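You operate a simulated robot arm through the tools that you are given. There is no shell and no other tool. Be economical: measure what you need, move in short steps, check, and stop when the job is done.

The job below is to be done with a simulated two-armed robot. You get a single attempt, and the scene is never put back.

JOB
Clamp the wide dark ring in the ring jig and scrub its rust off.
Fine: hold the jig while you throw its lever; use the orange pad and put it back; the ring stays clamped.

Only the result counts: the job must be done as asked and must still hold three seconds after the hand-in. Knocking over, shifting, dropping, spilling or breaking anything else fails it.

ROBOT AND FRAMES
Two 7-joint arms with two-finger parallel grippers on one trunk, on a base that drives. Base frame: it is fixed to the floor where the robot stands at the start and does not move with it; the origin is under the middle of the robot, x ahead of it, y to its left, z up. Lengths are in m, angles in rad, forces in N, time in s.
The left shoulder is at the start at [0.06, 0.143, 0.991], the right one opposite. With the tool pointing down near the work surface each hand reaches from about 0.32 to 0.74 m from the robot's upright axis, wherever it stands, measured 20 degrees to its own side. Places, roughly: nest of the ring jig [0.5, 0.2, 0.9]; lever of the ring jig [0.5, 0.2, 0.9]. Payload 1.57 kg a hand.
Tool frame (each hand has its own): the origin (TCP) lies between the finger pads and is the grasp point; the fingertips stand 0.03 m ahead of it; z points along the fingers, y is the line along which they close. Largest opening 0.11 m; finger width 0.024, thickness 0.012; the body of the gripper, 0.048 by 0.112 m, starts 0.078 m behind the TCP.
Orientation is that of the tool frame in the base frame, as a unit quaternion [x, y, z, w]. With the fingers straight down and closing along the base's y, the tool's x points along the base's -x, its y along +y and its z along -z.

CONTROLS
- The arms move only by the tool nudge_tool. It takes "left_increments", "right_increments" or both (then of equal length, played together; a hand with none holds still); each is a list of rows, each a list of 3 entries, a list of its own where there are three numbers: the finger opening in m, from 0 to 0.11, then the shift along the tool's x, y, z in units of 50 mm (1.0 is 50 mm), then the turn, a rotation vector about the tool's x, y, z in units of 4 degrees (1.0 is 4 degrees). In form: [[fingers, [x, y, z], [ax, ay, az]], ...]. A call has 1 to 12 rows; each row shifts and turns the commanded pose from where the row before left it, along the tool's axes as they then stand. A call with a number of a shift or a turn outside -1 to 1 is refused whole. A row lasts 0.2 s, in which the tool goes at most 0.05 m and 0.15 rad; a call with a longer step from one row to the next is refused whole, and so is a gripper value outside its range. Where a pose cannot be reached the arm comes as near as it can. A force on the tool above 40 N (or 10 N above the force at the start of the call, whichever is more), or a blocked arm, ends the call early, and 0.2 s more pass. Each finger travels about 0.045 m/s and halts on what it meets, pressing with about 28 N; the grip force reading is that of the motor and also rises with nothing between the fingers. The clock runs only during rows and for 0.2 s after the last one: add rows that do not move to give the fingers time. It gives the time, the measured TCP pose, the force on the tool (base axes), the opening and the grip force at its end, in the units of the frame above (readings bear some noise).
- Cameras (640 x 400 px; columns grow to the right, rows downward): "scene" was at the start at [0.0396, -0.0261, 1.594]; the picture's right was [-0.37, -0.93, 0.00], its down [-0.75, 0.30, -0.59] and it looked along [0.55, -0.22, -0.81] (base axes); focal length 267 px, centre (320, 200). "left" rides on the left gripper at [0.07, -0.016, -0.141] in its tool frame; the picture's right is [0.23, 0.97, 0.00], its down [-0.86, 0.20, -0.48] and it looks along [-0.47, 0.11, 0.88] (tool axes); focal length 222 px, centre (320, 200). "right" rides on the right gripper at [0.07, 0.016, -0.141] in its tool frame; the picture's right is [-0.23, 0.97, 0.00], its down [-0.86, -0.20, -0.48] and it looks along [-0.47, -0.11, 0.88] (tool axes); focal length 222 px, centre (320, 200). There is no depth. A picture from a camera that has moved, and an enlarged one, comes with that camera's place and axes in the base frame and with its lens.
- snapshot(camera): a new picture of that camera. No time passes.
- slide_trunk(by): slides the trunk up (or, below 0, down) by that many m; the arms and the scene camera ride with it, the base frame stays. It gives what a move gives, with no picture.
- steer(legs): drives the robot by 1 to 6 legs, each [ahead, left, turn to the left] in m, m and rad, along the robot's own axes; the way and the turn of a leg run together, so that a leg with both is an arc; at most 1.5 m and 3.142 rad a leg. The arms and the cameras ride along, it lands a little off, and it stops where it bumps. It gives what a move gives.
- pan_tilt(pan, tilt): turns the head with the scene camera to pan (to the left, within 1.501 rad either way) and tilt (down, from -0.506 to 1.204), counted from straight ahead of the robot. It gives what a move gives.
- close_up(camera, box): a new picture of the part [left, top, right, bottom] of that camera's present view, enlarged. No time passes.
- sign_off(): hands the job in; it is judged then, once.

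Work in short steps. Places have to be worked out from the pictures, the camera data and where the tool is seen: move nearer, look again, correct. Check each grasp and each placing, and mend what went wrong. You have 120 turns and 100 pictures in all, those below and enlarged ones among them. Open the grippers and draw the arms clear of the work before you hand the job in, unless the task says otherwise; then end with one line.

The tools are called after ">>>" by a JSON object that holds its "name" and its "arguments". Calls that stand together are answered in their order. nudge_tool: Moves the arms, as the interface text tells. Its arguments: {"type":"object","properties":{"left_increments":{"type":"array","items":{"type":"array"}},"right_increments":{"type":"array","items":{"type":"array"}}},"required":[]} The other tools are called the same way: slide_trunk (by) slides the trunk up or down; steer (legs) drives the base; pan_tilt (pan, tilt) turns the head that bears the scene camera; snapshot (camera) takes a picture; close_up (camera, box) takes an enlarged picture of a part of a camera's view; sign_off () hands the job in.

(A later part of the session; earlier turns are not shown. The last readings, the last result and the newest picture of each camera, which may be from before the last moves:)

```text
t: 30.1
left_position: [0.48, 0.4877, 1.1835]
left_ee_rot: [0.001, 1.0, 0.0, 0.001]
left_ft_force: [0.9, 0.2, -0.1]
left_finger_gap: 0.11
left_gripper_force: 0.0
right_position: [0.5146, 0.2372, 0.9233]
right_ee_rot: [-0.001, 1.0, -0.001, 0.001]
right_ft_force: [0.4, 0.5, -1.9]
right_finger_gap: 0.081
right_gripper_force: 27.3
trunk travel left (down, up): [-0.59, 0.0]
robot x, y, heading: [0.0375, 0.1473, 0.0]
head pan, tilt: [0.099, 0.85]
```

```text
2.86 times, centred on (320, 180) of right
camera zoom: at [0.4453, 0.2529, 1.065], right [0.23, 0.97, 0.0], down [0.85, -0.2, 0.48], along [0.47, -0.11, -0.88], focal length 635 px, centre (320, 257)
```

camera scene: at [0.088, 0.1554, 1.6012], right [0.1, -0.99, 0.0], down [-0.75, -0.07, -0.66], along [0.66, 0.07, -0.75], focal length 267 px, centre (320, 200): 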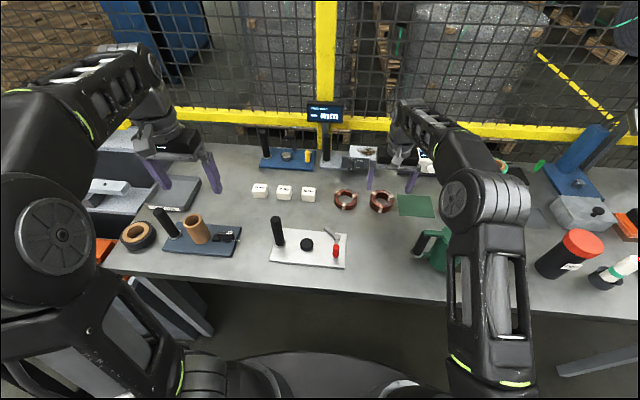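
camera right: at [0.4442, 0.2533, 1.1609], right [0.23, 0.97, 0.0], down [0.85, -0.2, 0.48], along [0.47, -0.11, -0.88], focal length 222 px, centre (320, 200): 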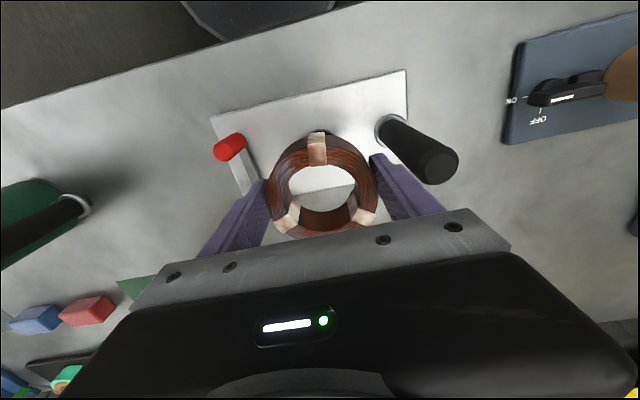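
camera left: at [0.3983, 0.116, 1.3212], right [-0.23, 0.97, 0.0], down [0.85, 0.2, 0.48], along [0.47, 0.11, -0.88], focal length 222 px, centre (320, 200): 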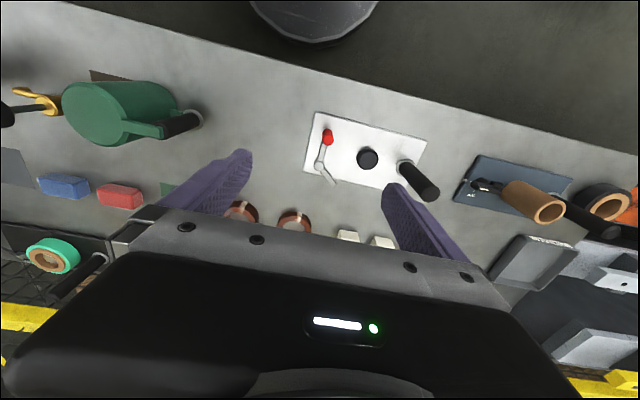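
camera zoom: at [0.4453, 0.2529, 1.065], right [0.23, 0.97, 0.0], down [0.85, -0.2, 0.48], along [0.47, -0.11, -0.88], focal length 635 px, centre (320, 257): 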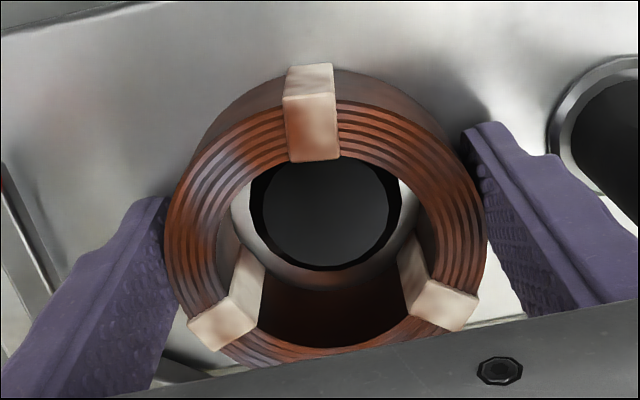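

The boss has entered the bore. I'll lower in small steps until contact.

>>> {"name": "nudge_tool", "arguments": {"right_increments": [[0.0, [0, 0, 0.06], [0, 0, 0]], [0.0, [0, 0, 0.06], [0, 0, 0]], [0.0, [0, 0, 0], [0, 0, 0]]]}}

```text
t: 30.9
left_position: [0.4766, 0.4879, 1.1845]
left_ee_rot: [0.0, 1.0, 0.0, 0.002]
left_ft_force: [-0.2, 0.5, 0.2]
left_finger_gap: 0.1102
left_gripper_force: 0.0
right_position: [0.5155, 0.2376, 0.9211]
right_ee_rot: [0.0, 1.0, 0.001, 0.003]
right_ft_force: [-0.9, -5.0, 37.9]
right_finger_gap: 0.0812
right_gripper_force: 28.2
trunk travel left (down, up): [-0.59, 0.0]
robot x, y, heading: [0.0412, 0.1485, 0.0]
head pan, tilt: [0.099, 0.85]
```

Contact at z 0.921 means the ring is on the plate. I'll ease off, open, and rise clear.

>>> {"name": "nudge_tool", "arguments": {"right_increments": [[0.0, [0, 0, -0.1], [0, 0, 0]], [0.09, [0, 0, 0], [0, 0, 0]], [0.11, [0, 0, 0], [0, 0, 0]], [0.11, [0, 0, 0], [0, 0, 0]], [0.11, [0, 0, 0], [0, 0, 0]], [0.11, [0, 0, -0.4], [0, 0, 0]], [0.11, [0, 0, -0.8], [0, 0, 0]], [0.11, [0, 0, -0.8], [0, 0, 0]]]}}

>>> {"name": "close_up", "arguments": {"camera": "right", "box": [180, 60, 480, 250]}}

>>> {"name": "close_up", "arguments": {"camera": "scene", "box": [255, 190, 355, 270]}}

```text
t: 32.8
left_position: [0.4784, 0.4867, 1.1822]
left_ee_rot: [0.0, 1.0, 0.0, 0.001]
left_ft_force: [0.0, -1.1, 0.7]
left_finger_gap: 0.1104
left_gripper_force: 0.1
right_position: [0.5146, 0.2359, 1.0234]
right_ee_rot: [0.0, 1.0, 0.0, 0.001]
right_ft_force: [-0.9, 0.3, -0.5]
right_finger_gap: 0.1103
right_gripper_force: 0.1
trunk travel left (down, up): [-0.59, 0.0]
robot x, y, heading: [0.0402, 0.1446, 0.0]
head pan, tilt: [0.099, 0.85]
```

```text
2.11 times, centred on (330, 155) of right
camera zoom: at [0.444, 0.2517, 1.1653], right [0.23, 0.97, 0.0], down [0.85, -0.2, 0.48], along [0.47, -0.11, -0.88], focal length 468 px, centre (299, 295)
```

zoom: 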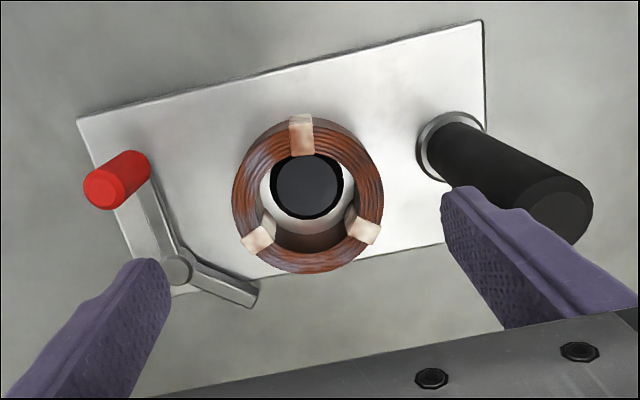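

```text
5.00 times, centred on (305, 230) of scene
camera zoom: at [0.0879, 0.1561, 1.6012], right [0.1, -0.99, 0.0], down [-0.75, -0.07, -0.66], along [0.66, 0.07, -0.75], focal length 1333 px, centre (395, 50)
```

zoom: 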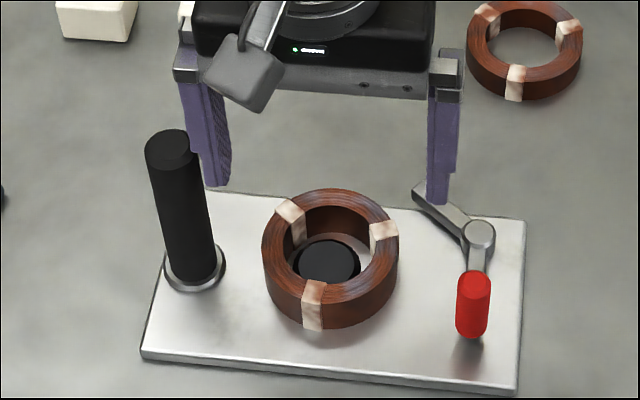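

Ring is seated over the boss. The lever pivot is near (0.540, 0.159), knob near (0.484, 0.150), post near (0.5175, 0.321), and the lever swings counter-clockwise. I'll move the right hand beside the knob (high, closed) and bring the left hand over the post.

>>> {"name": "nudge_tool", "arguments": {"right_increments": [[0.05, [0.35, -0.6, 0], [0, 0, 0]], [0.0, [0.35, -0.6, 0], [0, 0, 0]], [0.0, [0, 0, 0], [0, 0, 0]], [0.0, [0, 0, 0], [0, 0, 0]], [0.0, [0, 0, 0], [0, 0, 0]], [0.0, [0, 0, 0], [0, 0, 0]], [0.0, [0, 0, 0], [0, 0, 0]]], "left_increments": [[0.06, [0, 0, 0], [0, 0, 0]], [0.06, [-0.127, -0.557, 0], [0, 0, 0]], [0.06, [-0.127, -0.557, 0], [0, 0, 0]], [0.06, [-0.127, -0.557, 0], [0, 0, 0]], [0.06, [-0.127, -0.557, 0], [0, 0, 0]], [0.06, [-0.127, -0.557, 0], [0, 0, 0]], [0.06, [-0.127, -0.557, 0], [0, 0, 0]]]}}

>>> {"name": "snapshot", "arguments": {"camera": "left"}}

>>> {"name": "snapshot", "arguments": {"camera": "right"}}

```text
t: 34.4
left_position: [0.5175, 0.321, 1.1821]
left_ee_rot: [0.0, 1.0, 0.0, 0.004]
left_ft_force: [0.6, 0.1, 0.8]
left_finger_gap: 0.0604
left_gripper_force: 0.0
right_position: [0.4791, 0.1766, 1.0222]
right_ee_rot: [0.0, 1.0, 0.0, 0.001]
right_ft_force: [-0.9, -0.2, 0.3]
right_finger_gap: 0.0002
right_gripper_force: 16.7
trunk travel left (down, up): [-0.59, 0.0]
robot x, y, heading: [0.0383, 0.1498, -0.004]
head pan, tilt: [0.099, 0.85]
```

```text
59 pictures are left
camera left: at [0.4456, 0.3046, 1.3215], right [-0.23, 0.97, 0.0], down [0.85, 0.2, 0.48], along [0.47, 0.11, -0.87], focal length 222 px, centre (320, 200)
```

left: 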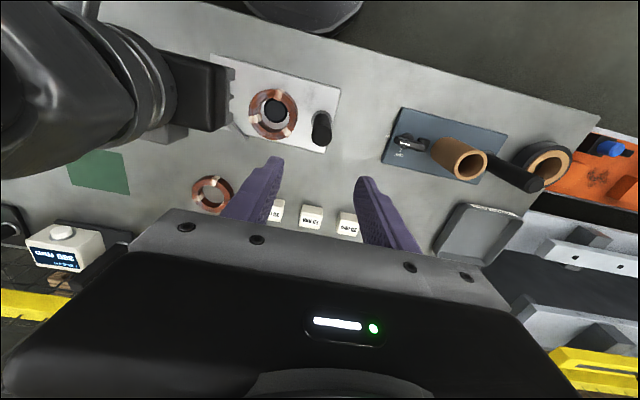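

```text
58 pictures are left
camera right: at [0.4101, 0.1922, 1.1632], right [0.23, 0.97, 0.0], down [0.85, -0.2, 0.48], along [0.47, -0.11, -0.88], focal length 222 px, centre (320, 200)
```

right: 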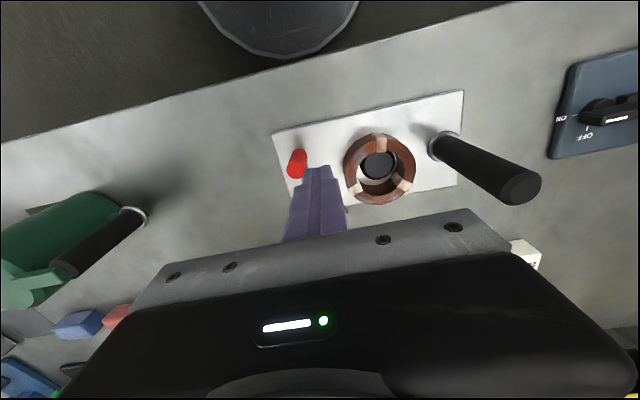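

The post lines up with the left TCP. I'll lower the left hand around the post (TCP to z 0.97, tips above the ring top) and close.

>>> {"name": "nudge_tool", "arguments": {"left_increments": [[0.06, [0, 0, 0.7], [0, 0, 0]], [0.06, [0, 0, 0.7], [0, 0, 0]], [0.06, [0, 0, 0.7], [0, 0, 0]], [0.06, [0, 0, 0.7], [0, 0, 0]], [0.06, [0, 0, 0.7], [0, 0, 0]], [0.06, [0, 0, 0.7], [0, 0, 0]], [0.06, [0, 0, 0], [0, 0, 0]]]}}

>>> {"name": "snapshot", "arguments": {"camera": "left"}}

>>> {"name": "close_up", "arguments": {"camera": "scene", "box": [245, 180, 365, 276]}}

```text
t: 36.0
left_position: [0.5176, 0.3207, 0.9723]
left_ee_rot: [-0.001, 1.0, 0.001, 0.002]
left_ft_force: [-0.4, -0.7, -0.7]
left_finger_gap: 0.0599
left_gripper_force: 0.1
right_position: [0.4793, 0.1764, 1.0228]
right_ee_rot: [0.0, 1.0, -0.001, 0.001]
right_ft_force: [0.7, 0.3, -0.4]
right_finger_gap: 0.0
right_gripper_force: 21.8
trunk travel left (down, up): [-0.59, 0.0]
robot x, y, heading: [0.044, 0.1475, -0.002]
head pan, tilt: [0.099, 0.85]
```

```text
57 pictures are left
camera left: at [0.4465, 0.3041, 1.1112], right [-0.23, 0.97, 0.0], down [0.85, 0.2, 0.48], along [0.47, 0.11, -0.88], focal length 222 px, centre (320, 200)
```

left: 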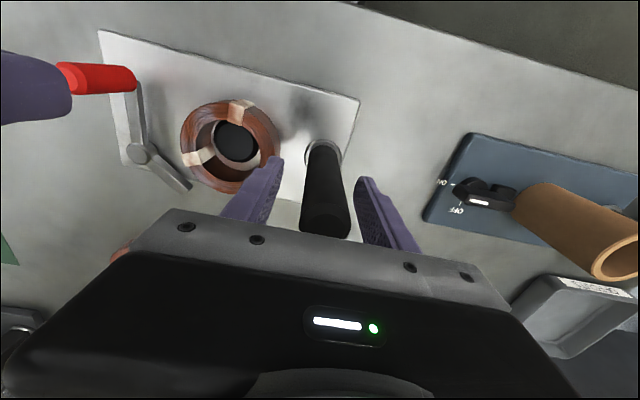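

```text
4.17 times, centred on (305, 228) of scene
camera zoom: at [0.088, 0.1562, 1.6012], right [0.1, -0.99, 0.0], down [-0.75, -0.07, -0.66], along [0.66, 0.07, -0.75], focal length 1111 px, centre (382, 83)
```

zoom: 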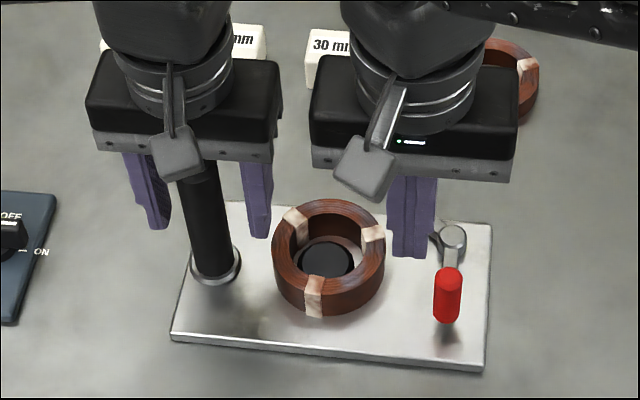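

The post is centred between the left fingers. Close the left gripper.

>>> {"name": "nudge_tool", "arguments": {"left_increments": [[0.0, [0, 0, 0], [0, 0, 0]], [0.0, [0, 0, 0], [0, 0, 0]], [0.0, [0, 0, 0], [0, 0, 0]], [0.0, [0, 0, 0], [0, 0, 0]], [0.0, [0, 0, 0], [0, 0, 0]]]}}

>>> {"name": "close_up", "arguments": {"camera": "scene", "box": [245, 180, 365, 276]}}

>>> {"name": "close_up", "arguments": {"camera": "right", "box": [250, 80, 490, 230]}}

```text
t: 37.1
left_position: [0.5169, 0.3199, 0.9718]
left_ee_rot: [0.0, 1.0, -0.001, 0.001]
left_ft_force: [-0.7, 2.2, 0.4]
left_finger_gap: 0.0287
left_gripper_force: 28.1
right_position: [0.4804, 0.1765, 1.0216]
right_ee_rot: [0.0, 1.0, -0.001, 0.0]
right_ft_force: [-0.2, 0.0, -0.1]
right_finger_gap: 0.0
right_gripper_force: 21.2
trunk travel left (down, up): [-0.59, 0.0]
robot x, y, heading: [0.0427, 0.1493, 0.002]
head pan, tilt: [0.099, 0.85]
```

```text
4.17 times, centred on (305, 228) of scene
camera zoom: at [0.0884, 0.1566, 1.6012], right [0.1, -0.99, 0.0], down [-0.75, -0.08, -0.66], along [0.66, 0.07, -0.75], focal length 1111 px, centre (382, 83)
```

zoom: 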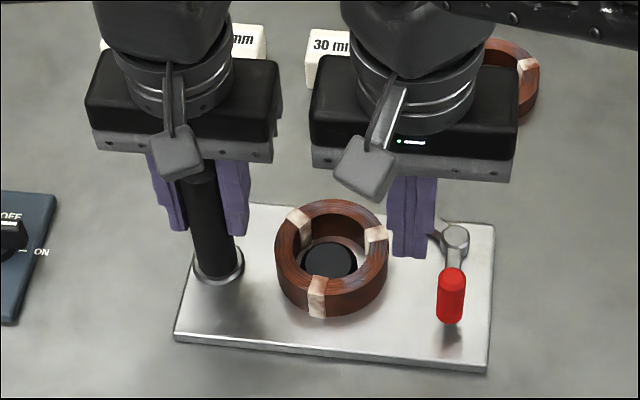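

```text
2.67 times, centred on (370, 155) of right
camera zoom: at [0.41, 0.1929, 1.1633], right [0.23, 0.97, 0.0], down [0.85, -0.2, 0.48], along [0.47, -0.11, -0.88], focal length 592 px, centre (187, 320)
```

zoom: 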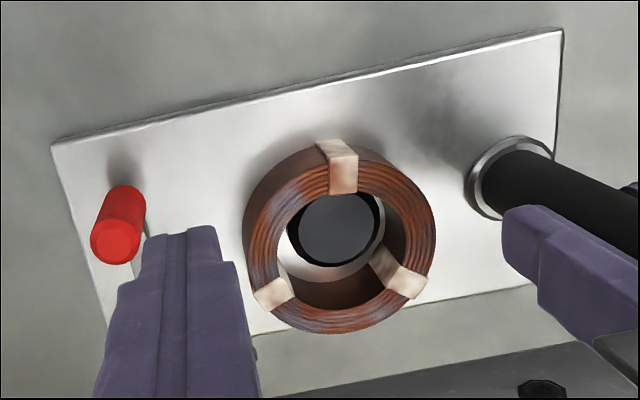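

Jig is held (0.0287 gap). Knob is at about (0.484, 0.148); I'll lower the closed right fingers beside it and push along an arc around the pivot.

>>> {"name": "nudge_tool", "arguments": {"right_increments": [[0.0, [0, 0.02, 0.5], [0, 0, 0]], [0.0, [0, 0, 0.5], [0, 0, 0]], [0.0, [0, 0, 0.46], [0, 0, 0]], [0.0, [0, 0, 0], [0, 0, 0]]]}}

>>> {"name": "nudge_tool", "arguments": {"right_increments": [[0.0, [0, -0.09, 0], [0, 0, 0]], [0.0, [0.04, -0.3, 0], [0, 0, 0]], [0.0, [-0.04, -0.32, 0], [0, 0, 0]], [0.0, [-0.12, -0.3, 0], [0, 0, 0]], [0.0, [-0.18, -0.22, 0], [0, 0, 0]]]}}

>>> {"name": "close_up", "arguments": {"camera": "scene", "box": [245, 180, 365, 276]}}

>>> {"name": "close_up", "arguments": {"camera": "left", "box": [60, 20, 380, 220]}}

```text
t: 38.1
left_position: [0.5169, 0.3213, 0.9725]
left_ee_rot: [0.0, 1.0, 0.0, 0.001]
left_ft_force: [-2.3, 0.8, 0.5]
left_finger_gap: 0.0289
left_gripper_force: 28.1
right_position: [0.4795, 0.1788, 0.9488]
right_ee_rot: [0.0, 1.0, 0.0, 0.0]
right_ft_force: [-0.2, 0.0, 0.6]
right_finger_gap: 0.0
right_gripper_force: 21.1
trunk travel left (down, up): [-0.59, 0.0]
robot x, y, heading: [0.0392, 0.1446, 0.0]
head pan, tilt: [0.099, 0.85]
```

```text
t: 39.4
left_position: [0.5181, 0.3212, 0.9724]
left_ee_rot: [0.001, 1.0, 0.0, 0.001]
left_ft_force: [-0.1, -2.7, 0.2]
left_finger_gap: 0.0288
left_gripper_force: 27.9
right_position: [0.4936, 0.1144, 0.9511]
right_ee_rot: [0.0, 1.0, -0.001, 0.0]
right_ft_force: [-0.4, 0.4, 0.3]
right_finger_gap: 0.0001
right_gripper_force: 21.1
trunk travel left (down, up): [-0.59, 0.0]
robot x, y, heading: [0.037, 0.1491, -0.004]
head pan, tilt: [0.099, 0.85]
```

```text
4.17 times, centred on (305, 228) of scene
camera zoom: at [0.0888, 0.1559, 1.6012], right [0.1, -0.99, 0.0], down [-0.75, -0.07, -0.66], along [0.66, 0.07, -0.75], focal length 1111 px, centre (382, 83)
```

zoom: 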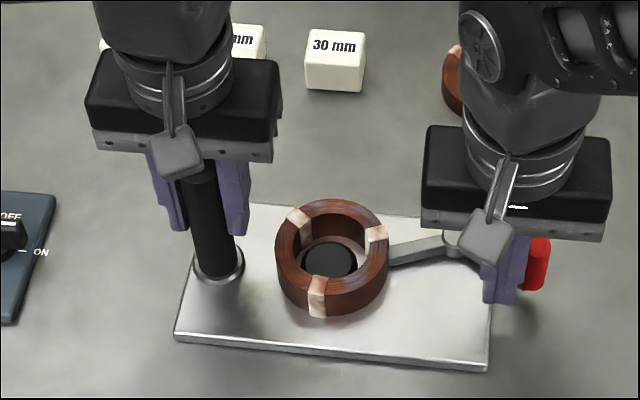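

```text
2.00 times, centred on (220, 120) of left
camera zoom: at [0.4472, 0.304, 1.1115], right [-0.23, 0.97, 0.0], down [0.85, 0.2, 0.48], along [0.47, 0.11, -0.88], focal length 444 px, centre (520, 360)
```

zoom: 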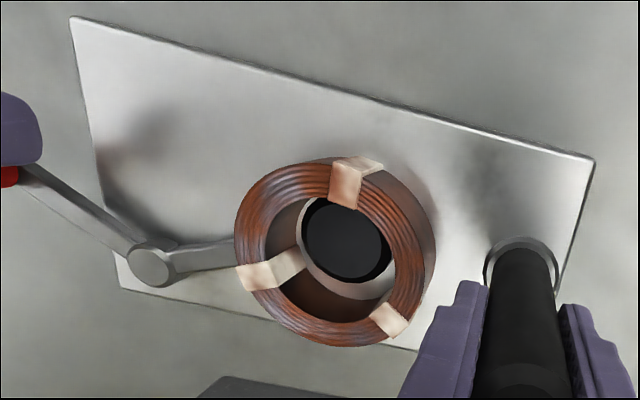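

The clamp arm has swung up to the ring's side. I'll push a little further to see whether it reaches a stop.

>>> {"name": "nudge_tool", "arguments": {"right_increments": [[0.0, [-0.18, -0.18, 0], [0, 0, 0]], [0.0, [-0.15, -0.08, 0], [0, 0, 0]], [0.0, [0, 0, 0], [0, 0, 0]]]}}

>>> {"name": "close_up", "arguments": {"camera": "scene", "box": [245, 180, 365, 276]}}

>>> {"name": "close_up", "arguments": {"camera": "left", "box": [60, 20, 380, 220]}}

```text
t: 40.1
left_position: [0.5185, 0.3171, 0.9725]
left_ee_rot: [0.0, 1.0, -0.002, 0.001]
left_ft_force: [5.1, -22.8, -0.4]
left_finger_gap: 0.0289
left_gripper_force: 27.9
right_position: [0.5107, 0.1071, 0.9492]
right_ee_rot: [-0.001, 1.0, 0.002, 0.002]
right_ft_force: [-3.7, 26.1, 6.0]
right_finger_gap: 0.0001
right_gripper_force: 20.8
trunk travel left (down, up): [-0.59, 0.0]
robot x, y, heading: [0.0393, 0.1496, -0.001]
head pan, tilt: [0.099, 0.85]
```

```text
4.17 times, centred on (305, 228) of scene
camera zoom: at [0.0885, 0.1566, 1.6012], right [0.1, -0.99, 0.0], down [-0.75, -0.08, -0.66], along [0.66, 0.07, -0.75], focal length 1111 px, centre (382, 83)
```

zoom: 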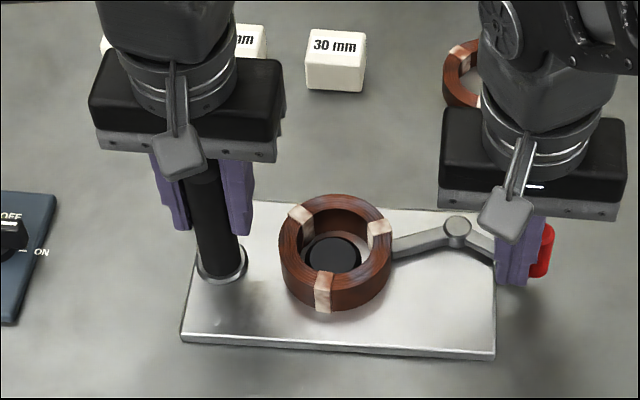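

```text
2.00 times, centred on (220, 120) of left
camera zoom: at [0.447, 0.3027, 1.1119], right [-0.23, 0.97, 0.0], down [0.85, 0.2, 0.48], along [0.47, 0.11, -0.88], focal length 444 px, centre (520, 360)
```

zoom: 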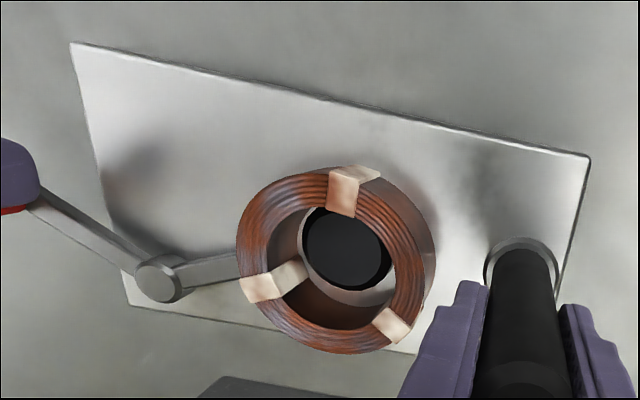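

The lever is hard against its stop (26 N reaction). I'll back the pusher off and confirm the lever stays.

>>> {"name": "nudge_tool", "arguments": {"right_increments": [[0.0, [0.2, 0.1, 0], [0, 0, 0]], [0.0, [0.4, 0, 0], [0, 0, 0]], [0.0, [0.3, 0, -0.6], [0, 0, 0]], [0.0, [0, -0.8, -0.4], [0, 0, 0]], [0.0, [0, -0.8, 0], [0, 0, 0]]]}}

>>> {"name": "close_up", "arguments": {"camera": "scene", "box": [245, 180, 365, 276]}}

>>> {"name": "close_up", "arguments": {"camera": "left", "box": [0, 20, 320, 220]}}

```text
t: 41.4
left_position: [0.518, 0.3213, 0.9718]
left_ee_rot: [-0.001, 1.0, -0.001, 0.0]
left_ft_force: [0.3, 1.0, 1.4]
left_finger_gap: 0.0286
left_gripper_force: 28.2
right_position: [0.4678, 0.0262, 1.0003]
right_ee_rot: [0.001, 1.0, -0.001, 0.001]
right_ft_force: [-0.6, 0.4, -0.3]
right_finger_gap: 0.0
right_gripper_force: 20.7
trunk travel left (down, up): [-0.59, 0.0]
robot x, y, heading: [0.0409, 0.1493, -0.001]
head pan, tilt: [0.099, 0.85]
```

```text
4.17 times, centred on (305, 228) of scene
camera zoom: at [0.0884, 0.1562, 1.6012], right [0.1, -0.99, 0.0], down [-0.75, -0.07, -0.66], along [0.66, 0.07, -0.75], focal length 1111 px, centre (382, 83)
```

zoom: 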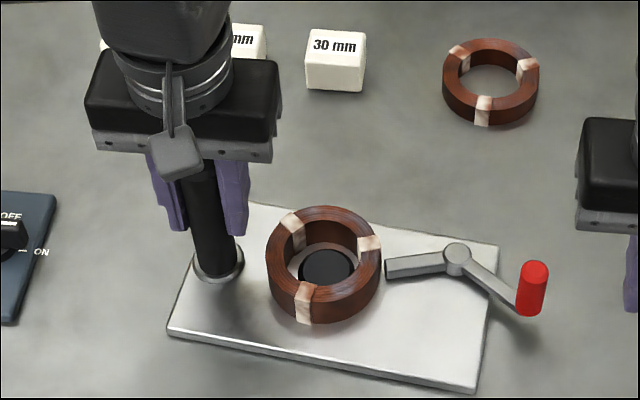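

```text
2.00 times, centred on (160, 120) of left
camera zoom: at [0.4469, 0.3046, 1.1114], right [-0.23, 0.97, 0.0], down [0.85, 0.2, 0.48], along [0.47, 0.11, -0.88], focal length 444 px, centre (640, 360)
```

zoom: 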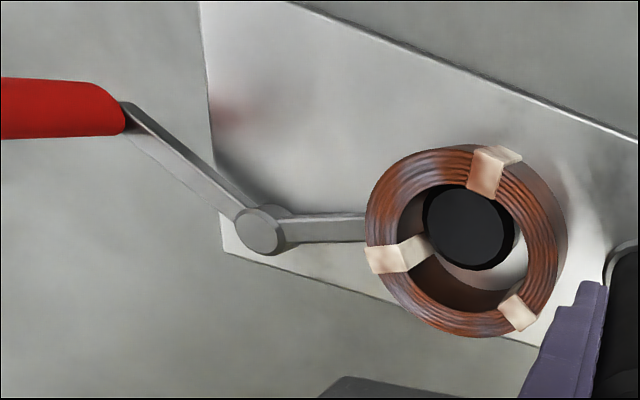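

The lever stays thrown with its arm pointing at the ring, but the jig has yawed about 5° clockwise around the post. While still holding the post, I'll turn the left hand back to straighten it.

>>> {"name": "nudge_tool", "arguments": {"left_increments": [[0.0, [0, 0, 0], [0, 0, -0.5]], [0.0, [0, 0, 0], [0, 0, -0.5]], [0.0, [0, 0, 0], [0, 0, -0.4]], [0.0, [0, 0, 0], [0, 0, 0]]]}}

>>> {"name": "close_up", "arguments": {"camera": "scene", "box": [245, 180, 365, 276]}}

```text
t: 42.4
left_position: [0.5178, 0.3217, 0.9718]
left_ee_rot: [-0.049, 0.999, 0.0, 0.001]
left_ft_force: [-1.7, -0.2, 0.3]
left_finger_gap: 0.028
left_gripper_force: 28.3
right_position: [0.4673, 0.0269, 1.0008]
right_ee_rot: [0.0, 1.0, 0.0, 0.001]
right_ft_force: [0.2, 0.5, -0.4]
right_finger_gap: 0.0
right_gripper_force: 21.5
trunk travel left (down, up): [-0.59, 0.0]
robot x, y, heading: [0.0384, 0.1451, 0.004]
head pan, tilt: [0.099, 0.85]
```

```text
4.17 times, centred on (305, 228) of scene
camera zoom: at [0.0883, 0.1562, 1.6012], right [0.1, -0.99, 0.0], down [-0.75, -0.07, -0.66], along [0.66, 0.07, -0.75], focal length 1111 px, centre (382, 83)
```

zoom: 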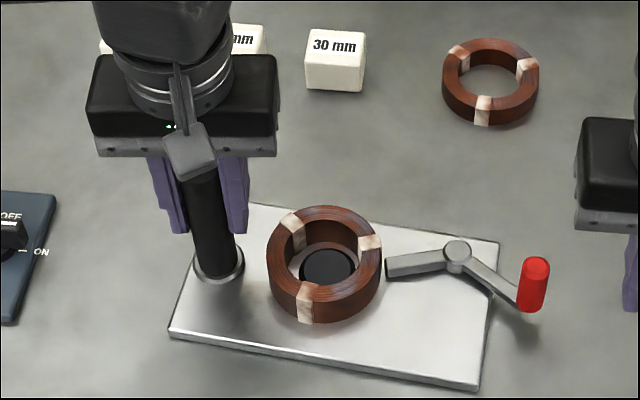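

It only slipped round the post, with slight improvement, and the jig is close enough to its place. I'll release the post, retract both hands and look at the clamp from the right camera.

>>> {"name": "nudge_tool", "arguments": {"left_increments": [[0.06, [0, 0, 0], [0, 0, 0]], [0.06, [0, 0, 0], [0, 0, 0]], [0.06, [0, 0, 0], [0, 0, 0]], [0.06, [0, 0, -0.6], [0, 0, 0]], [0.06, [0, 0, -0.8], [0, 0, 0.7]], [0.06, [0, 0, -0.8], [0, 0, 0.7]], [0.06, [0, 0, -0.8], [0, 0, 0]], [0.06, [0, 0, -0.8], [0, 0, 0]]], "right_increments": [[0.05, [0.3, 0.5, -0.5], [0, 0, 0]], [0.1, [0.3, 0.5, -0.5], [0, 0, 0]], [0.11, [0, 0.5, -0.5], [0, 0, 0]], [0.11, [0, 0.5, -0.5], [0, 0, 0]], [0.11, [0, 0.5, 0], [0, 0, 0]], [0.11, [0, 0, 0], [0, 0, 0]], [0.11, [0, 0, 0], [0, 0, 0]], [0.11, [0, 0, 0], [0, 0, 0]]]}}

>>> {"name": "snapshot", "arguments": {"camera": "right"}}

>>> {"name": "close_up", "arguments": {"camera": "right", "box": [240, 90, 480, 240]}}

```text
t: 44.1
left_position: [0.5171, 0.3211, 1.1608]
left_ee_rot: [-0.001, 1.0, 0.0, 0.001]
left_ft_force: [-0.9, 0.3, -0.7]
left_finger_gap: 0.0601
left_gripper_force: 0.0
right_position: [0.4373, 0.1529, 1.1008]
right_ee_rot: [0.0, 1.0, 0.0, 0.0]
right_ft_force: [-0.3, -0.2, 0.5]
right_finger_gap: 0.11
right_gripper_force: 0.0
trunk travel left (down, up): [-0.59, 0.0]
robot x, y, heading: [0.0391, 0.1477, 0.0]
head pan, tilt: [0.099, 0.85]
```

```text
46 pictures are left
camera right: at [0.3668, 0.1687, 1.2419], right [0.23, 0.97, 0.0], down [0.85, -0.2, 0.48], along [0.47, -0.11, -0.88], focal length 222 px, centre (320, 200)
```

right: 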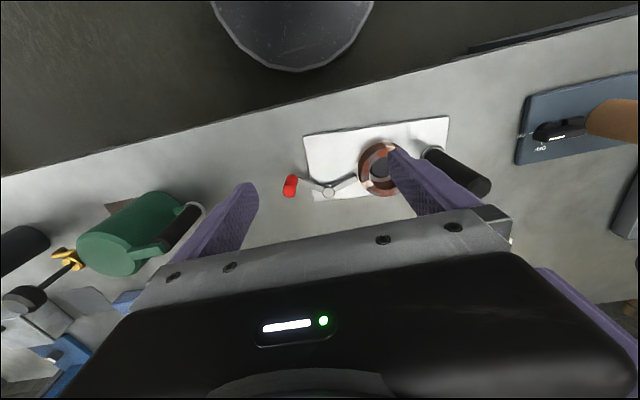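

```text
2.67 times, centred on (360, 165) of right
camera zoom: at [0.3668, 0.1687, 1.2419], right [0.23, 0.97, 0.0], down [0.85, -0.2, 0.48], along [0.47, -0.11, -0.88], focal length 592 px, centre (213, 293)
```

zoom: 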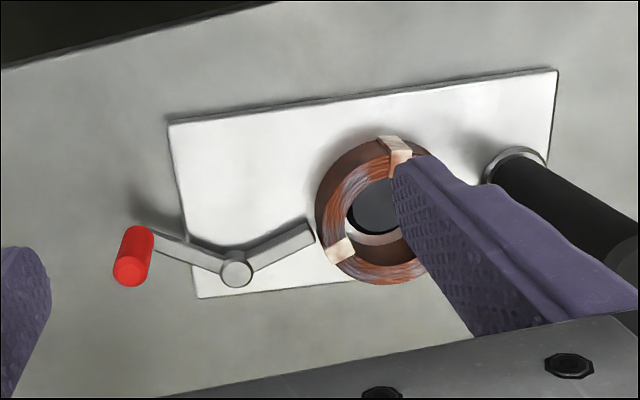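

The arm points at the ring centre, so the lever is fully thrown. Now I'll raise both hands and drive right towards the orange pad.

>>> {"name": "nudge_tool", "arguments": {"left_increments": [[0.06, [0.5, 0, -0.4], [0, 0, 0]], [0.06, [0.5, 0, -0.2], [0, 0, 0]], [0.06, [0.5, 0, 0], [0, 0, 0]]], "right_increments": [[0.11, [0, -0.6, -0.6], [0, 0, 0]], [0.11, [0, -0.6, -0.6], [0, 0, 0]], [0.11, [0, -0.6, -0.4], [0, 0, 0]]]}}

>>> {"name": "steer", "arguments": {"legs": [[0.0, -0.65, 0.0]]}}

>>> {"name": "pan_tilt", "arguments": {"pan": -0.3, "tilt": 0.9}}

>>> {"name": "snapshot", "arguments": {"camera": "scene"}}

>>> {"name": "snapshot", "arguments": {"camera": "right"}}

```text
t: 45.0
left_position: [0.4435, 0.3215, 1.1853]
left_ee_rot: [-0.001, 1.0, -0.002, 0.0]
left_ft_force: [-1.7, -2.2, 1.4]
left_finger_gap: 0.0602
left_gripper_force: 0.1
left hand out of reach, approached as far as the arm can: row 1
right_position: [0.4365, 0.0709, 1.1776]
right_ee_rot: [-0.001, 1.0, -0.003, 0.0]
right_ft_force: [-0.3, 0.6, 0.1]
right_finger_gap: 0.1101
right_gripper_force: 0.2
right hand out of reach, approached as far as the arm can: row 3
trunk travel left (down, up): [-0.59, 0.0]
robot x, y, heading: [0.038, 0.1479, -0.001]
head pan, tilt: [0.099, 0.85]
```

```text
t: 48.6
left_position: [0.4447, -0.3311, 1.1851]
left_ee_rot: [0.002, 1.0, 0.0, 0.001]
left_ft_force: [0.5, 0.0, 0.1]
left_finger_gap: 0.0598
left_gripper_force: 0.1
right_position: [0.4368, -0.5832, 1.1749]
right_ee_rot: [0.001, 1.0, -0.001, -0.001]
right_ft_force: [0.6, -0.6, -0.5]
right_finger_gap: 0.1101
right_gripper_force: 0.0
trunk travel left (down, up): [-0.59, 0.0]
robot x, y, heading: [0.0391, -0.5019, -0.003]
head pan, tilt: [0.099, 0.85]
```

```text
t: 49.4
left_position: [0.4436, -0.3316, 1.185]
left_ee_rot: [0.002, 1.0, 0.0, 0.002]
left_ft_force: [-0.3, 0.3, 0.5]
left_finger_gap: 0.0602
left_gripper_force: 0.0
right_position: [0.4371, -0.5835, 1.1758]
right_ee_rot: [0.001, 1.0, -0.004, 0.0]
right_ft_force: [-0.4, 0.3, 0.5]
right_finger_gap: 0.1101
right_gripper_force: 0.1
trunk travel left (down, up): [-0.59, 0.0]
robot x, y, heading: [0.035, -0.5038, -0.003]
head pan, tilt: [-0.3, 0.901]
```

```text
44 pictures are left
camera scene: at [0.0812, -0.5233, 1.5973], right [-0.3, -0.95, 0.0], down [-0.75, 0.23, -0.62], along [0.59, -0.19, -0.78], focal length 267 px, centre (320, 200)
```

scene: 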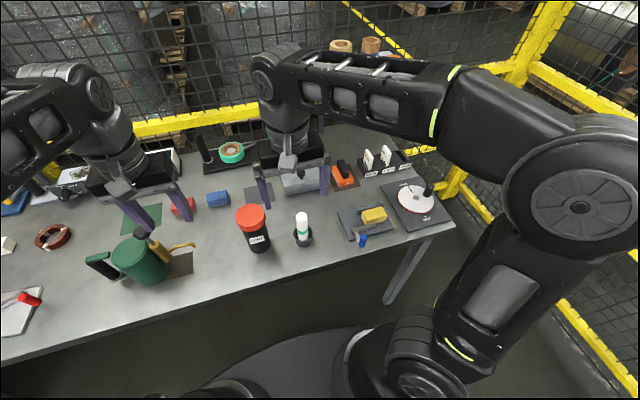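

```text
43 pictures are left
camera right: at [0.3671, -0.566, 1.317], right [0.23, 0.97, 0.0], down [0.85, -0.2, 0.48], along [0.46, -0.11, -0.88], focal length 222 px, centre (320, 200)
```

right: 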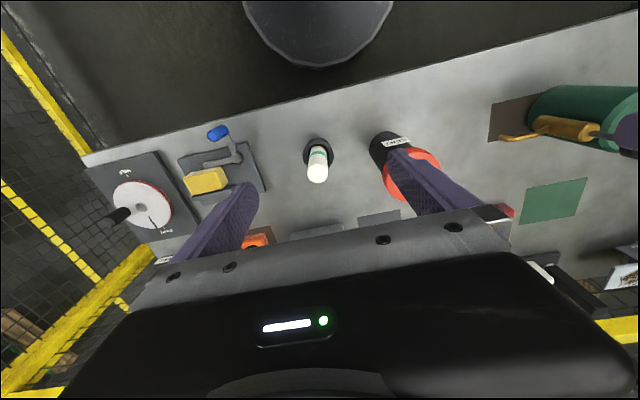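

The pad is around (0.68, -0.79). I'll move the right hand towards it for a closer look.

>>> {"name": "nudge_tool", "arguments": {"right_increments": [[0.11, [-0.53, -0.69, 0.25], [0, 0, 0]], [0.11, [-0.53, -0.69, 0.25], [0, 0, 0]], [0.11, [-0.53, -0.69, 0.25], [0, 0, 0]], [0.11, [-0.53, -0.69, 0.25], [0, 0, 0]], [0.11, [-0.53, -0.69, 0.25], [0, 0, 0]], [0.11, [-0.53, -0.69, 0.25], [0, 0, 0]]]}}

>>> {"name": "snapshot", "arguments": {"camera": "right"}}

>>> {"name": "close_up", "arguments": {"camera": "scene", "box": [290, 130, 410, 210]}}

```text
t: 50.8
left_position: [0.4449, -0.332, 1.1851]
left_ee_rot: [0.003, 1.0, 0.0, 0.0]
left_ft_force: [0.9, -0.3, -0.2]
left_finger_gap: 0.0597
left_gripper_force: 0.2
right_position: [0.5979, -0.7926, 1.0961]
right_ee_rot: [0.001, 1.0, -0.002, -0.001]
right_ft_force: [0.2, 0.8, 0.7]
right_finger_gap: 0.1101
right_gripper_force: 0.2
trunk travel left (down, up): [-0.59, 0.0]
robot x, y, heading: [0.0373, -0.5006, -0.007]
head pan, tilt: [-0.3, 0.901]
```

```text
42 pictures are left
camera right: at [0.5275, -0.7759, 1.2398], right [0.23, 0.97, 0.0], down [0.86, -0.2, 0.48], along [0.46, -0.11, -0.88], focal length 222 px, centre (320, 200)
```

right: 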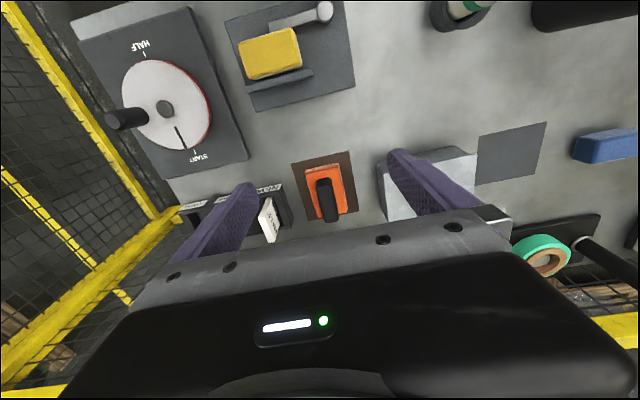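

```text
5.00 times, centred on (350, 170) of scene
camera zoom: at [0.0824, -0.5243, 1.5973], right [-0.3, -0.95, 0.0], down [-0.75, 0.24, -0.62], along [0.59, -0.19, -0.78], focal length 1333 px, centre (170, 350)
```

zoom: 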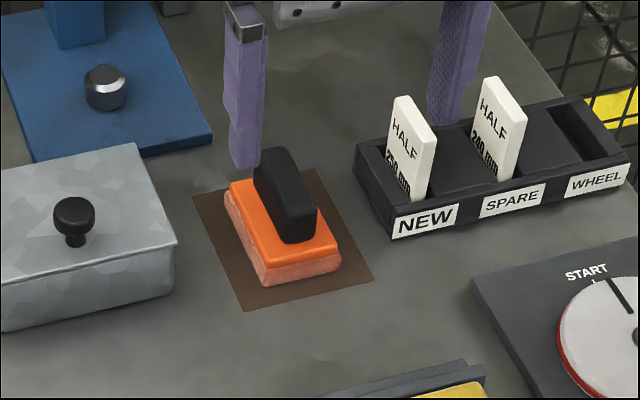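

The pad's handle runs along base x, at about (0.690, -0.806). I'll move above it and refine.

>>> {"name": "nudge_tool", "arguments": {"right_increments": [[0.06, [-0.6, -0.09, 0.4], [0, 0, 0]], [0.06, [-0.6, -0.09, 0.5], [0, 0, 0]], [0.06, [-0.6, -0.09, 0.5], [0, 0, 0]], [0.06, [0, 0, 0.3], [0, 0, 0]], [0.06, [0, 0, 0], [0, 0, 0]]]}}

>>> {"name": "snapshot", "arguments": {"camera": "right"}}

>>> {"name": "close_up", "arguments": {"camera": "scene", "box": [290, 130, 410, 210]}}

```text
t: 52.0
left_position: [0.444, -0.3315, 1.1855]
left_ee_rot: [0.002, 1.0, 0.001, 0.001]
left_ft_force: [0.9, -0.1, 0.6]
left_finger_gap: 0.0599
left_gripper_force: 0.1
right_position: [0.6871, -0.8061, 1.0181]
right_ee_rot: [0.002, 1.0, -0.003, -0.001]
right_ft_force: [0.2, -0.1, 0.3]
right_finger_gap: 0.0599
right_gripper_force: 0.0
trunk travel left (down, up): [-0.59, 0.0]
robot x, y, heading: [0.0323, -0.5019, -0.001]
head pan, tilt: [-0.3, 0.901]
```

```text
40 pictures are left
camera right: at [0.6173, -0.7883, 1.1585], right [0.23, 0.97, 0.0], down [0.86, -0.2, 0.48], along [0.46, -0.11, -0.88], focal length 222 px, centre (320, 200)
```

right: 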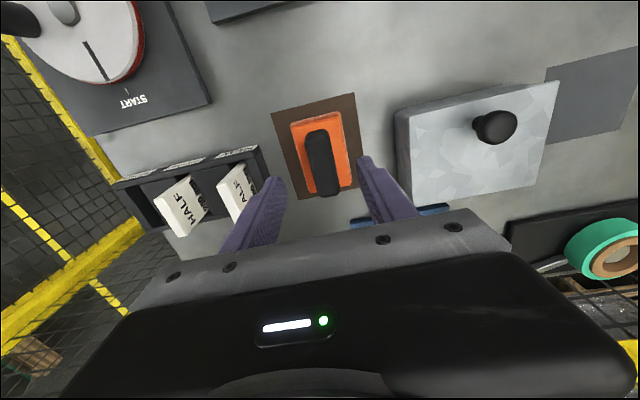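

```text
5.00 times, centred on (350, 170) of scene
camera zoom: at [0.0818, -0.5234, 1.5973], right [-0.3, -0.95, 0.0], down [-0.75, 0.24, -0.62], along [0.59, -0.19, -0.78], focal length 1333 px, centre (170, 350)
```

zoom: 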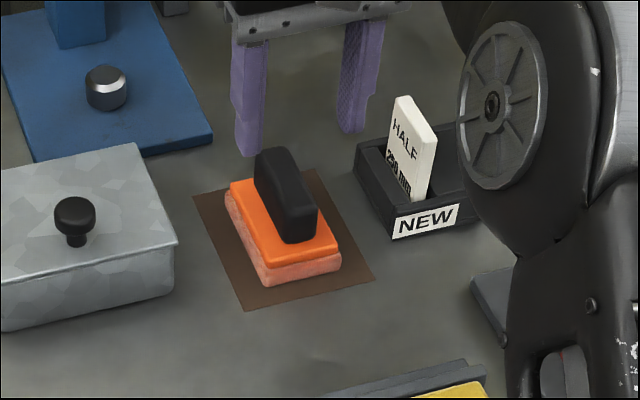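

The handle is centred under the fingers (about (0.688, -0.804)). I'll descend to tips just above the orange body and close.

>>> {"name": "nudge_tool", "arguments": {"right_increments": [[0.06, [-0.02, 0.03, 0.5], [0, 0, 0]], [0.06, [0, 0, 0.5], [0, 0, 0]], [0.06, [0, 0, 0.42], [0, 0, 0]], [0.06, [0, 0, 0], [0, 0, 0]], [0.0, [0, 0, 0], [0, 0, 0]], [0.0, [0, 0, 0], [0, 0, 0]], [0.0, [0, 0, 0], [0, 0, 0]], [0.0, [0, 0, 0], [0, 0, 0]]]}}

>>> {"name": "close_up", "arguments": {"camera": "right", "box": [220, 80, 420, 230]}}

>>> {"name": "close_up", "arguments": {"camera": "scene", "box": [290, 130, 410, 210]}}

```text
t: 53.8
left_position: [0.4445, -0.3319, 1.1857]
left_ee_rot: [0.001, 1.0, 0.0, 0.002]
left_ft_force: [0.3, -0.4, -0.3]
left_finger_gap: 0.0602
left_gripper_force: 0.0
right_position: [0.6853, -0.8049, 0.9465]
right_ee_rot: [0.001, 1.0, -0.003, -0.001]
right_ft_force: [-0.7, -0.4, -0.4]
right_finger_gap: 0.0253
right_gripper_force: 27.8
trunk travel left (down, up): [-0.59, 0.0]
robot x, y, heading: [0.033, -0.5033, -0.007]
head pan, tilt: [-0.3, 0.901]
```

```text
2.67 times, centred on (320, 155) of right
camera zoom: at [0.6154, -0.7882, 1.0876], right [0.23, 0.97, 0.0], down [0.86, -0.2, 0.48], along [0.46, -0.11, -0.88], focal length 592 px, centre (320, 320)
```

zoom: 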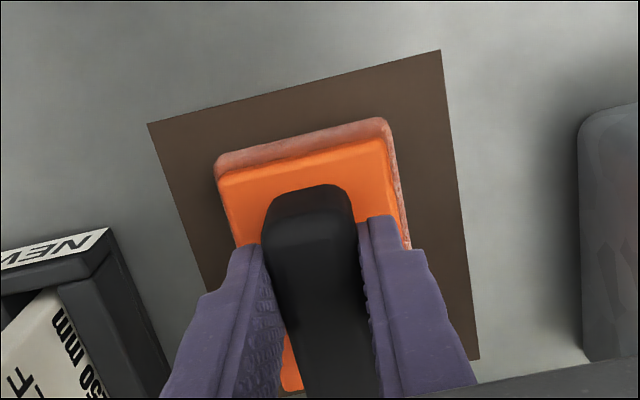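

```text
5.00 times, centred on (350, 170) of scene
camera zoom: at [0.0814, -0.5234, 1.5973], right [-0.3, -0.95, 0.0], down [-0.75, 0.24, -0.62], along [0.59, -0.19, -0.78], focal length 1333 px, centre (170, 350)
```

zoom: 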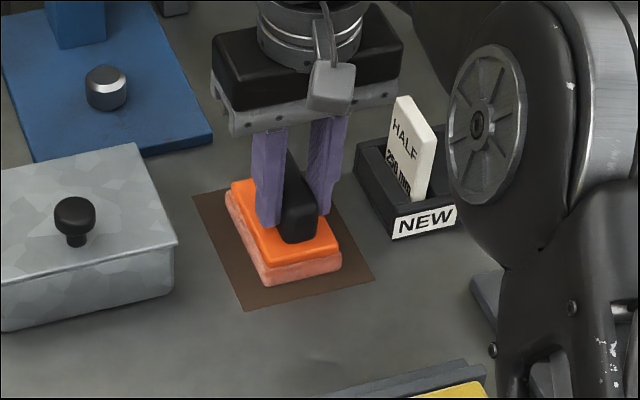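

Pad gripped (0.0253, 28 N), picked up at TCP (0.685, -0.805, 0.9465), about 66 mm above the table. I'll lift slowly, drawing back toward the robot.

>>> {"name": "nudge_tool", "arguments": {"right_increments": [[0.0, [0, 0, -0.2], [0, 0, 0]], [0.0, [0, 0, -0.3], [0, 0, 0]], [0.0, [0, 0, -0.4], [0, 0, 0]], [0.0, [0.2, 0, -0.4], [0, 0, 0]], [0.0, [0.3, 0, -0.4], [0, 0, 0]], [0.0, [0.5, 0.3, -0.4], [0, 0, 0]], [0.0, [0.5, 0.4, -0.4], [0, 0, 0]], [0.0, [0.5, 0.4, -0.4], [0, 0, 0]], [0.0, [0.5, 0.4, -0.4], [0, 0, 0]], [0.0, [0.5, 0.4, -0.4], [0, 0, 0]], [0.0, [0.5, 0.4, -0.4], [0, 0, 0]], [0.0, [0.5, 0.4, -0.3], [0, 0, 0]]]}}

>>> {"name": "snapshot", "arguments": {"camera": "right"}}

```text
t: 56.4
left_position: [0.4431, -0.3312, 1.1853]
left_ee_rot: [0.002, 1.0, -0.001, 0.001]
left_ft_force: [-0.6, 0.4, 0.9]
left_finger_gap: 0.0598
left_gripper_force: 0.1
right_position: [0.484, -0.6646, 1.1661]
right_ee_rot: [0.002, 1.0, -0.002, 0.0]
right_ft_force: [0.5, -0.2, -0.4]
right_finger_gap: 0.0251
right_gripper_force: 28.4
trunk travel left (down, up): [-0.59, 0.0]
robot x, y, heading: [0.0364, -0.5035, -0.007]
head pan, tilt: [-0.3, 0.901]
```

```text
36 pictures are left
camera right: at [0.4143, -0.6477, 1.3079], right [0.23, 0.97, -0.01], down [0.85, -0.2, 0.48], along [0.47, -0.11, -0.88], focal length 222 px, centre (320, 200)
```

right: 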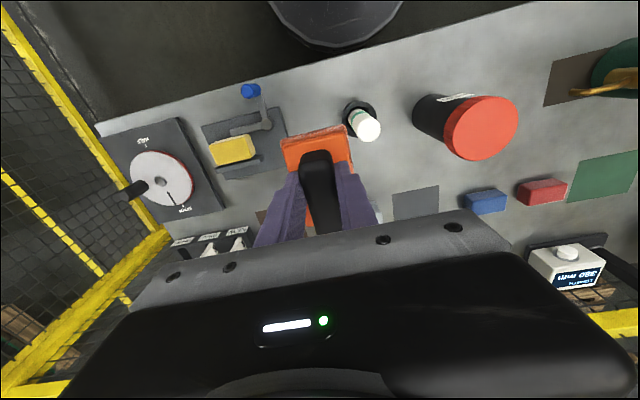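

Pad is secure, with its bottom at about 1.10, above everything on the way (bottle top about 1.04). I'll drive back to the jig.

>>> {"name": "steer", "arguments": {"legs": [[0.0, 0.65, 0.005]]}}

>>> {"name": "pan_tilt", "arguments": {"pan": 0.1, "tilt": 0.9}}

>>> {"name": "snapshot", "arguments": {"camera": "scene"}}

>>> {"name": "snapshot", "arguments": {"camera": "left"}}

```text
t: 60.0
left_position: [0.4489, 0.3107, 1.1858]
left_ee_rot: [0.003, 1.0, 0.0, 0.001]
left_ft_force: [0.4, -0.8, 0.2]
left_finger_gap: 0.06
left_gripper_force: 0.0
right_position: [0.4888, -0.0227, 1.1652]
right_ee_rot: [0.003, 1.0, -0.003, -0.001]
right_ft_force: [-0.3, 0.4, -1.3]
right_finger_gap: 0.0251
right_gripper_force: 28.1
trunk travel left (down, up): [-0.59, 0.0]
robot x, y, heading: [0.0413, 0.1398, -0.003]
head pan, tilt: [-0.3, 0.901]
```

```text
t: 60.9
left_position: [0.4477, 0.309, 1.1846]
left_ee_rot: [0.002, 1.0, 0.0, 0.0]
left_ft_force: [-0.9, 0.0, -0.2]
left_finger_gap: 0.0601
left_gripper_force: 0.1
right_position: [0.487, -0.0238, 1.166]
right_ee_rot: [0.003, 1.0, -0.003, -0.001]
right_ft_force: [-0.1, 0.4, -2.1]
right_finger_gap: 0.0249
right_gripper_force: 27.9
trunk travel left (down, up): [-0.59, 0.0]
robot x, y, heading: [0.0394, 0.141, -0.003]
head pan, tilt: [0.099, 0.901]
```

```text
35 pictures are left
camera scene: at [0.088, 0.1481, 1.5973], right [0.09, -1.0, 0.0], down [-0.78, -0.07, -0.62], along [0.62, 0.06, -0.78], focal length 267 px, centre (320, 200)
```

scene: 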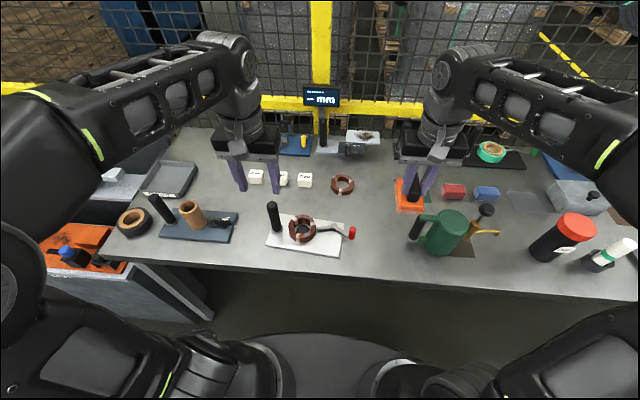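

```text
34 pictures are left
camera left: at [0.3775, 0.2939, 1.3249], right [-0.22, 0.98, 0.0], down [0.86, 0.19, 0.48], along [0.47, 0.11, -0.88], focal length 222 px, centre (320, 200)
```

left: 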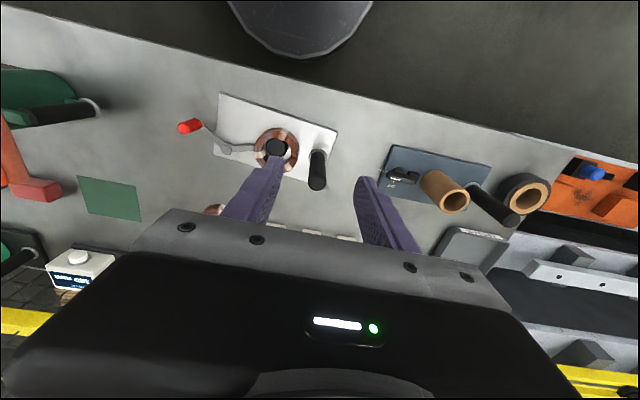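

The jig sits as I left it. I'll scrub lightly without holding it, since two grippers would collide there. First I'll measure the ring's position precisely from two cameras.

>>> {"name": "close_up", "arguments": {"camera": "left", "box": [160, 80, 360, 205]}}

>>> {"name": "close_up", "arguments": {"camera": "scene", "box": [255, 190, 375, 270]}}

```text
3.20 times, centred on (260, 142) of left
camera zoom: at [0.3775, 0.2939, 1.3249], right [-0.22, 0.98, 0.0], down [0.86, 0.19, 0.48], along [0.47, 0.11, -0.88], focal length 711 px, centre (512, 384)
```

zoom: 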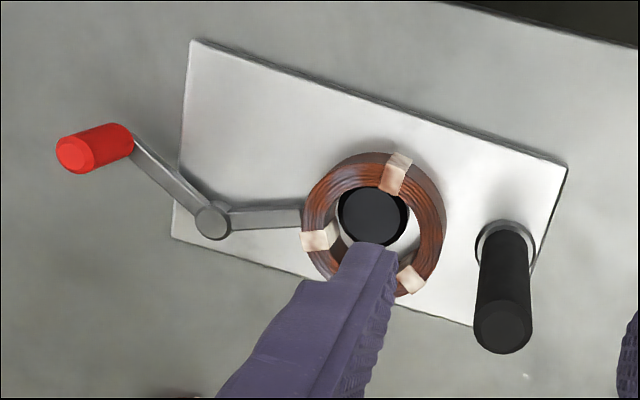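

```text
5.00 times, centred on (315, 230) of scene
camera zoom: at [0.088, 0.1481, 1.5973], right [0.09, -1.0, 0.0], down [-0.78, -0.07, -0.62], along [0.62, 0.06, -0.78], focal length 1333 px, centre (345, 50)
```

zoom: 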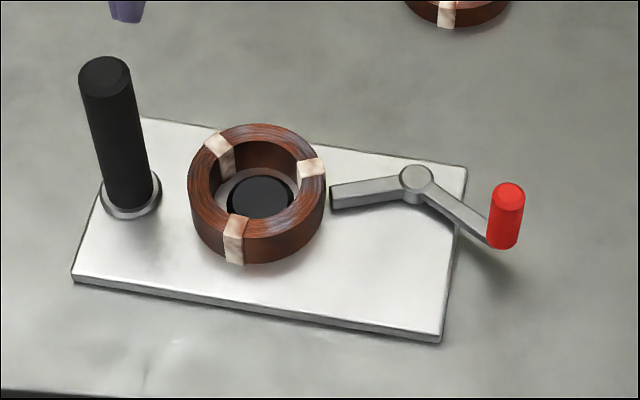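

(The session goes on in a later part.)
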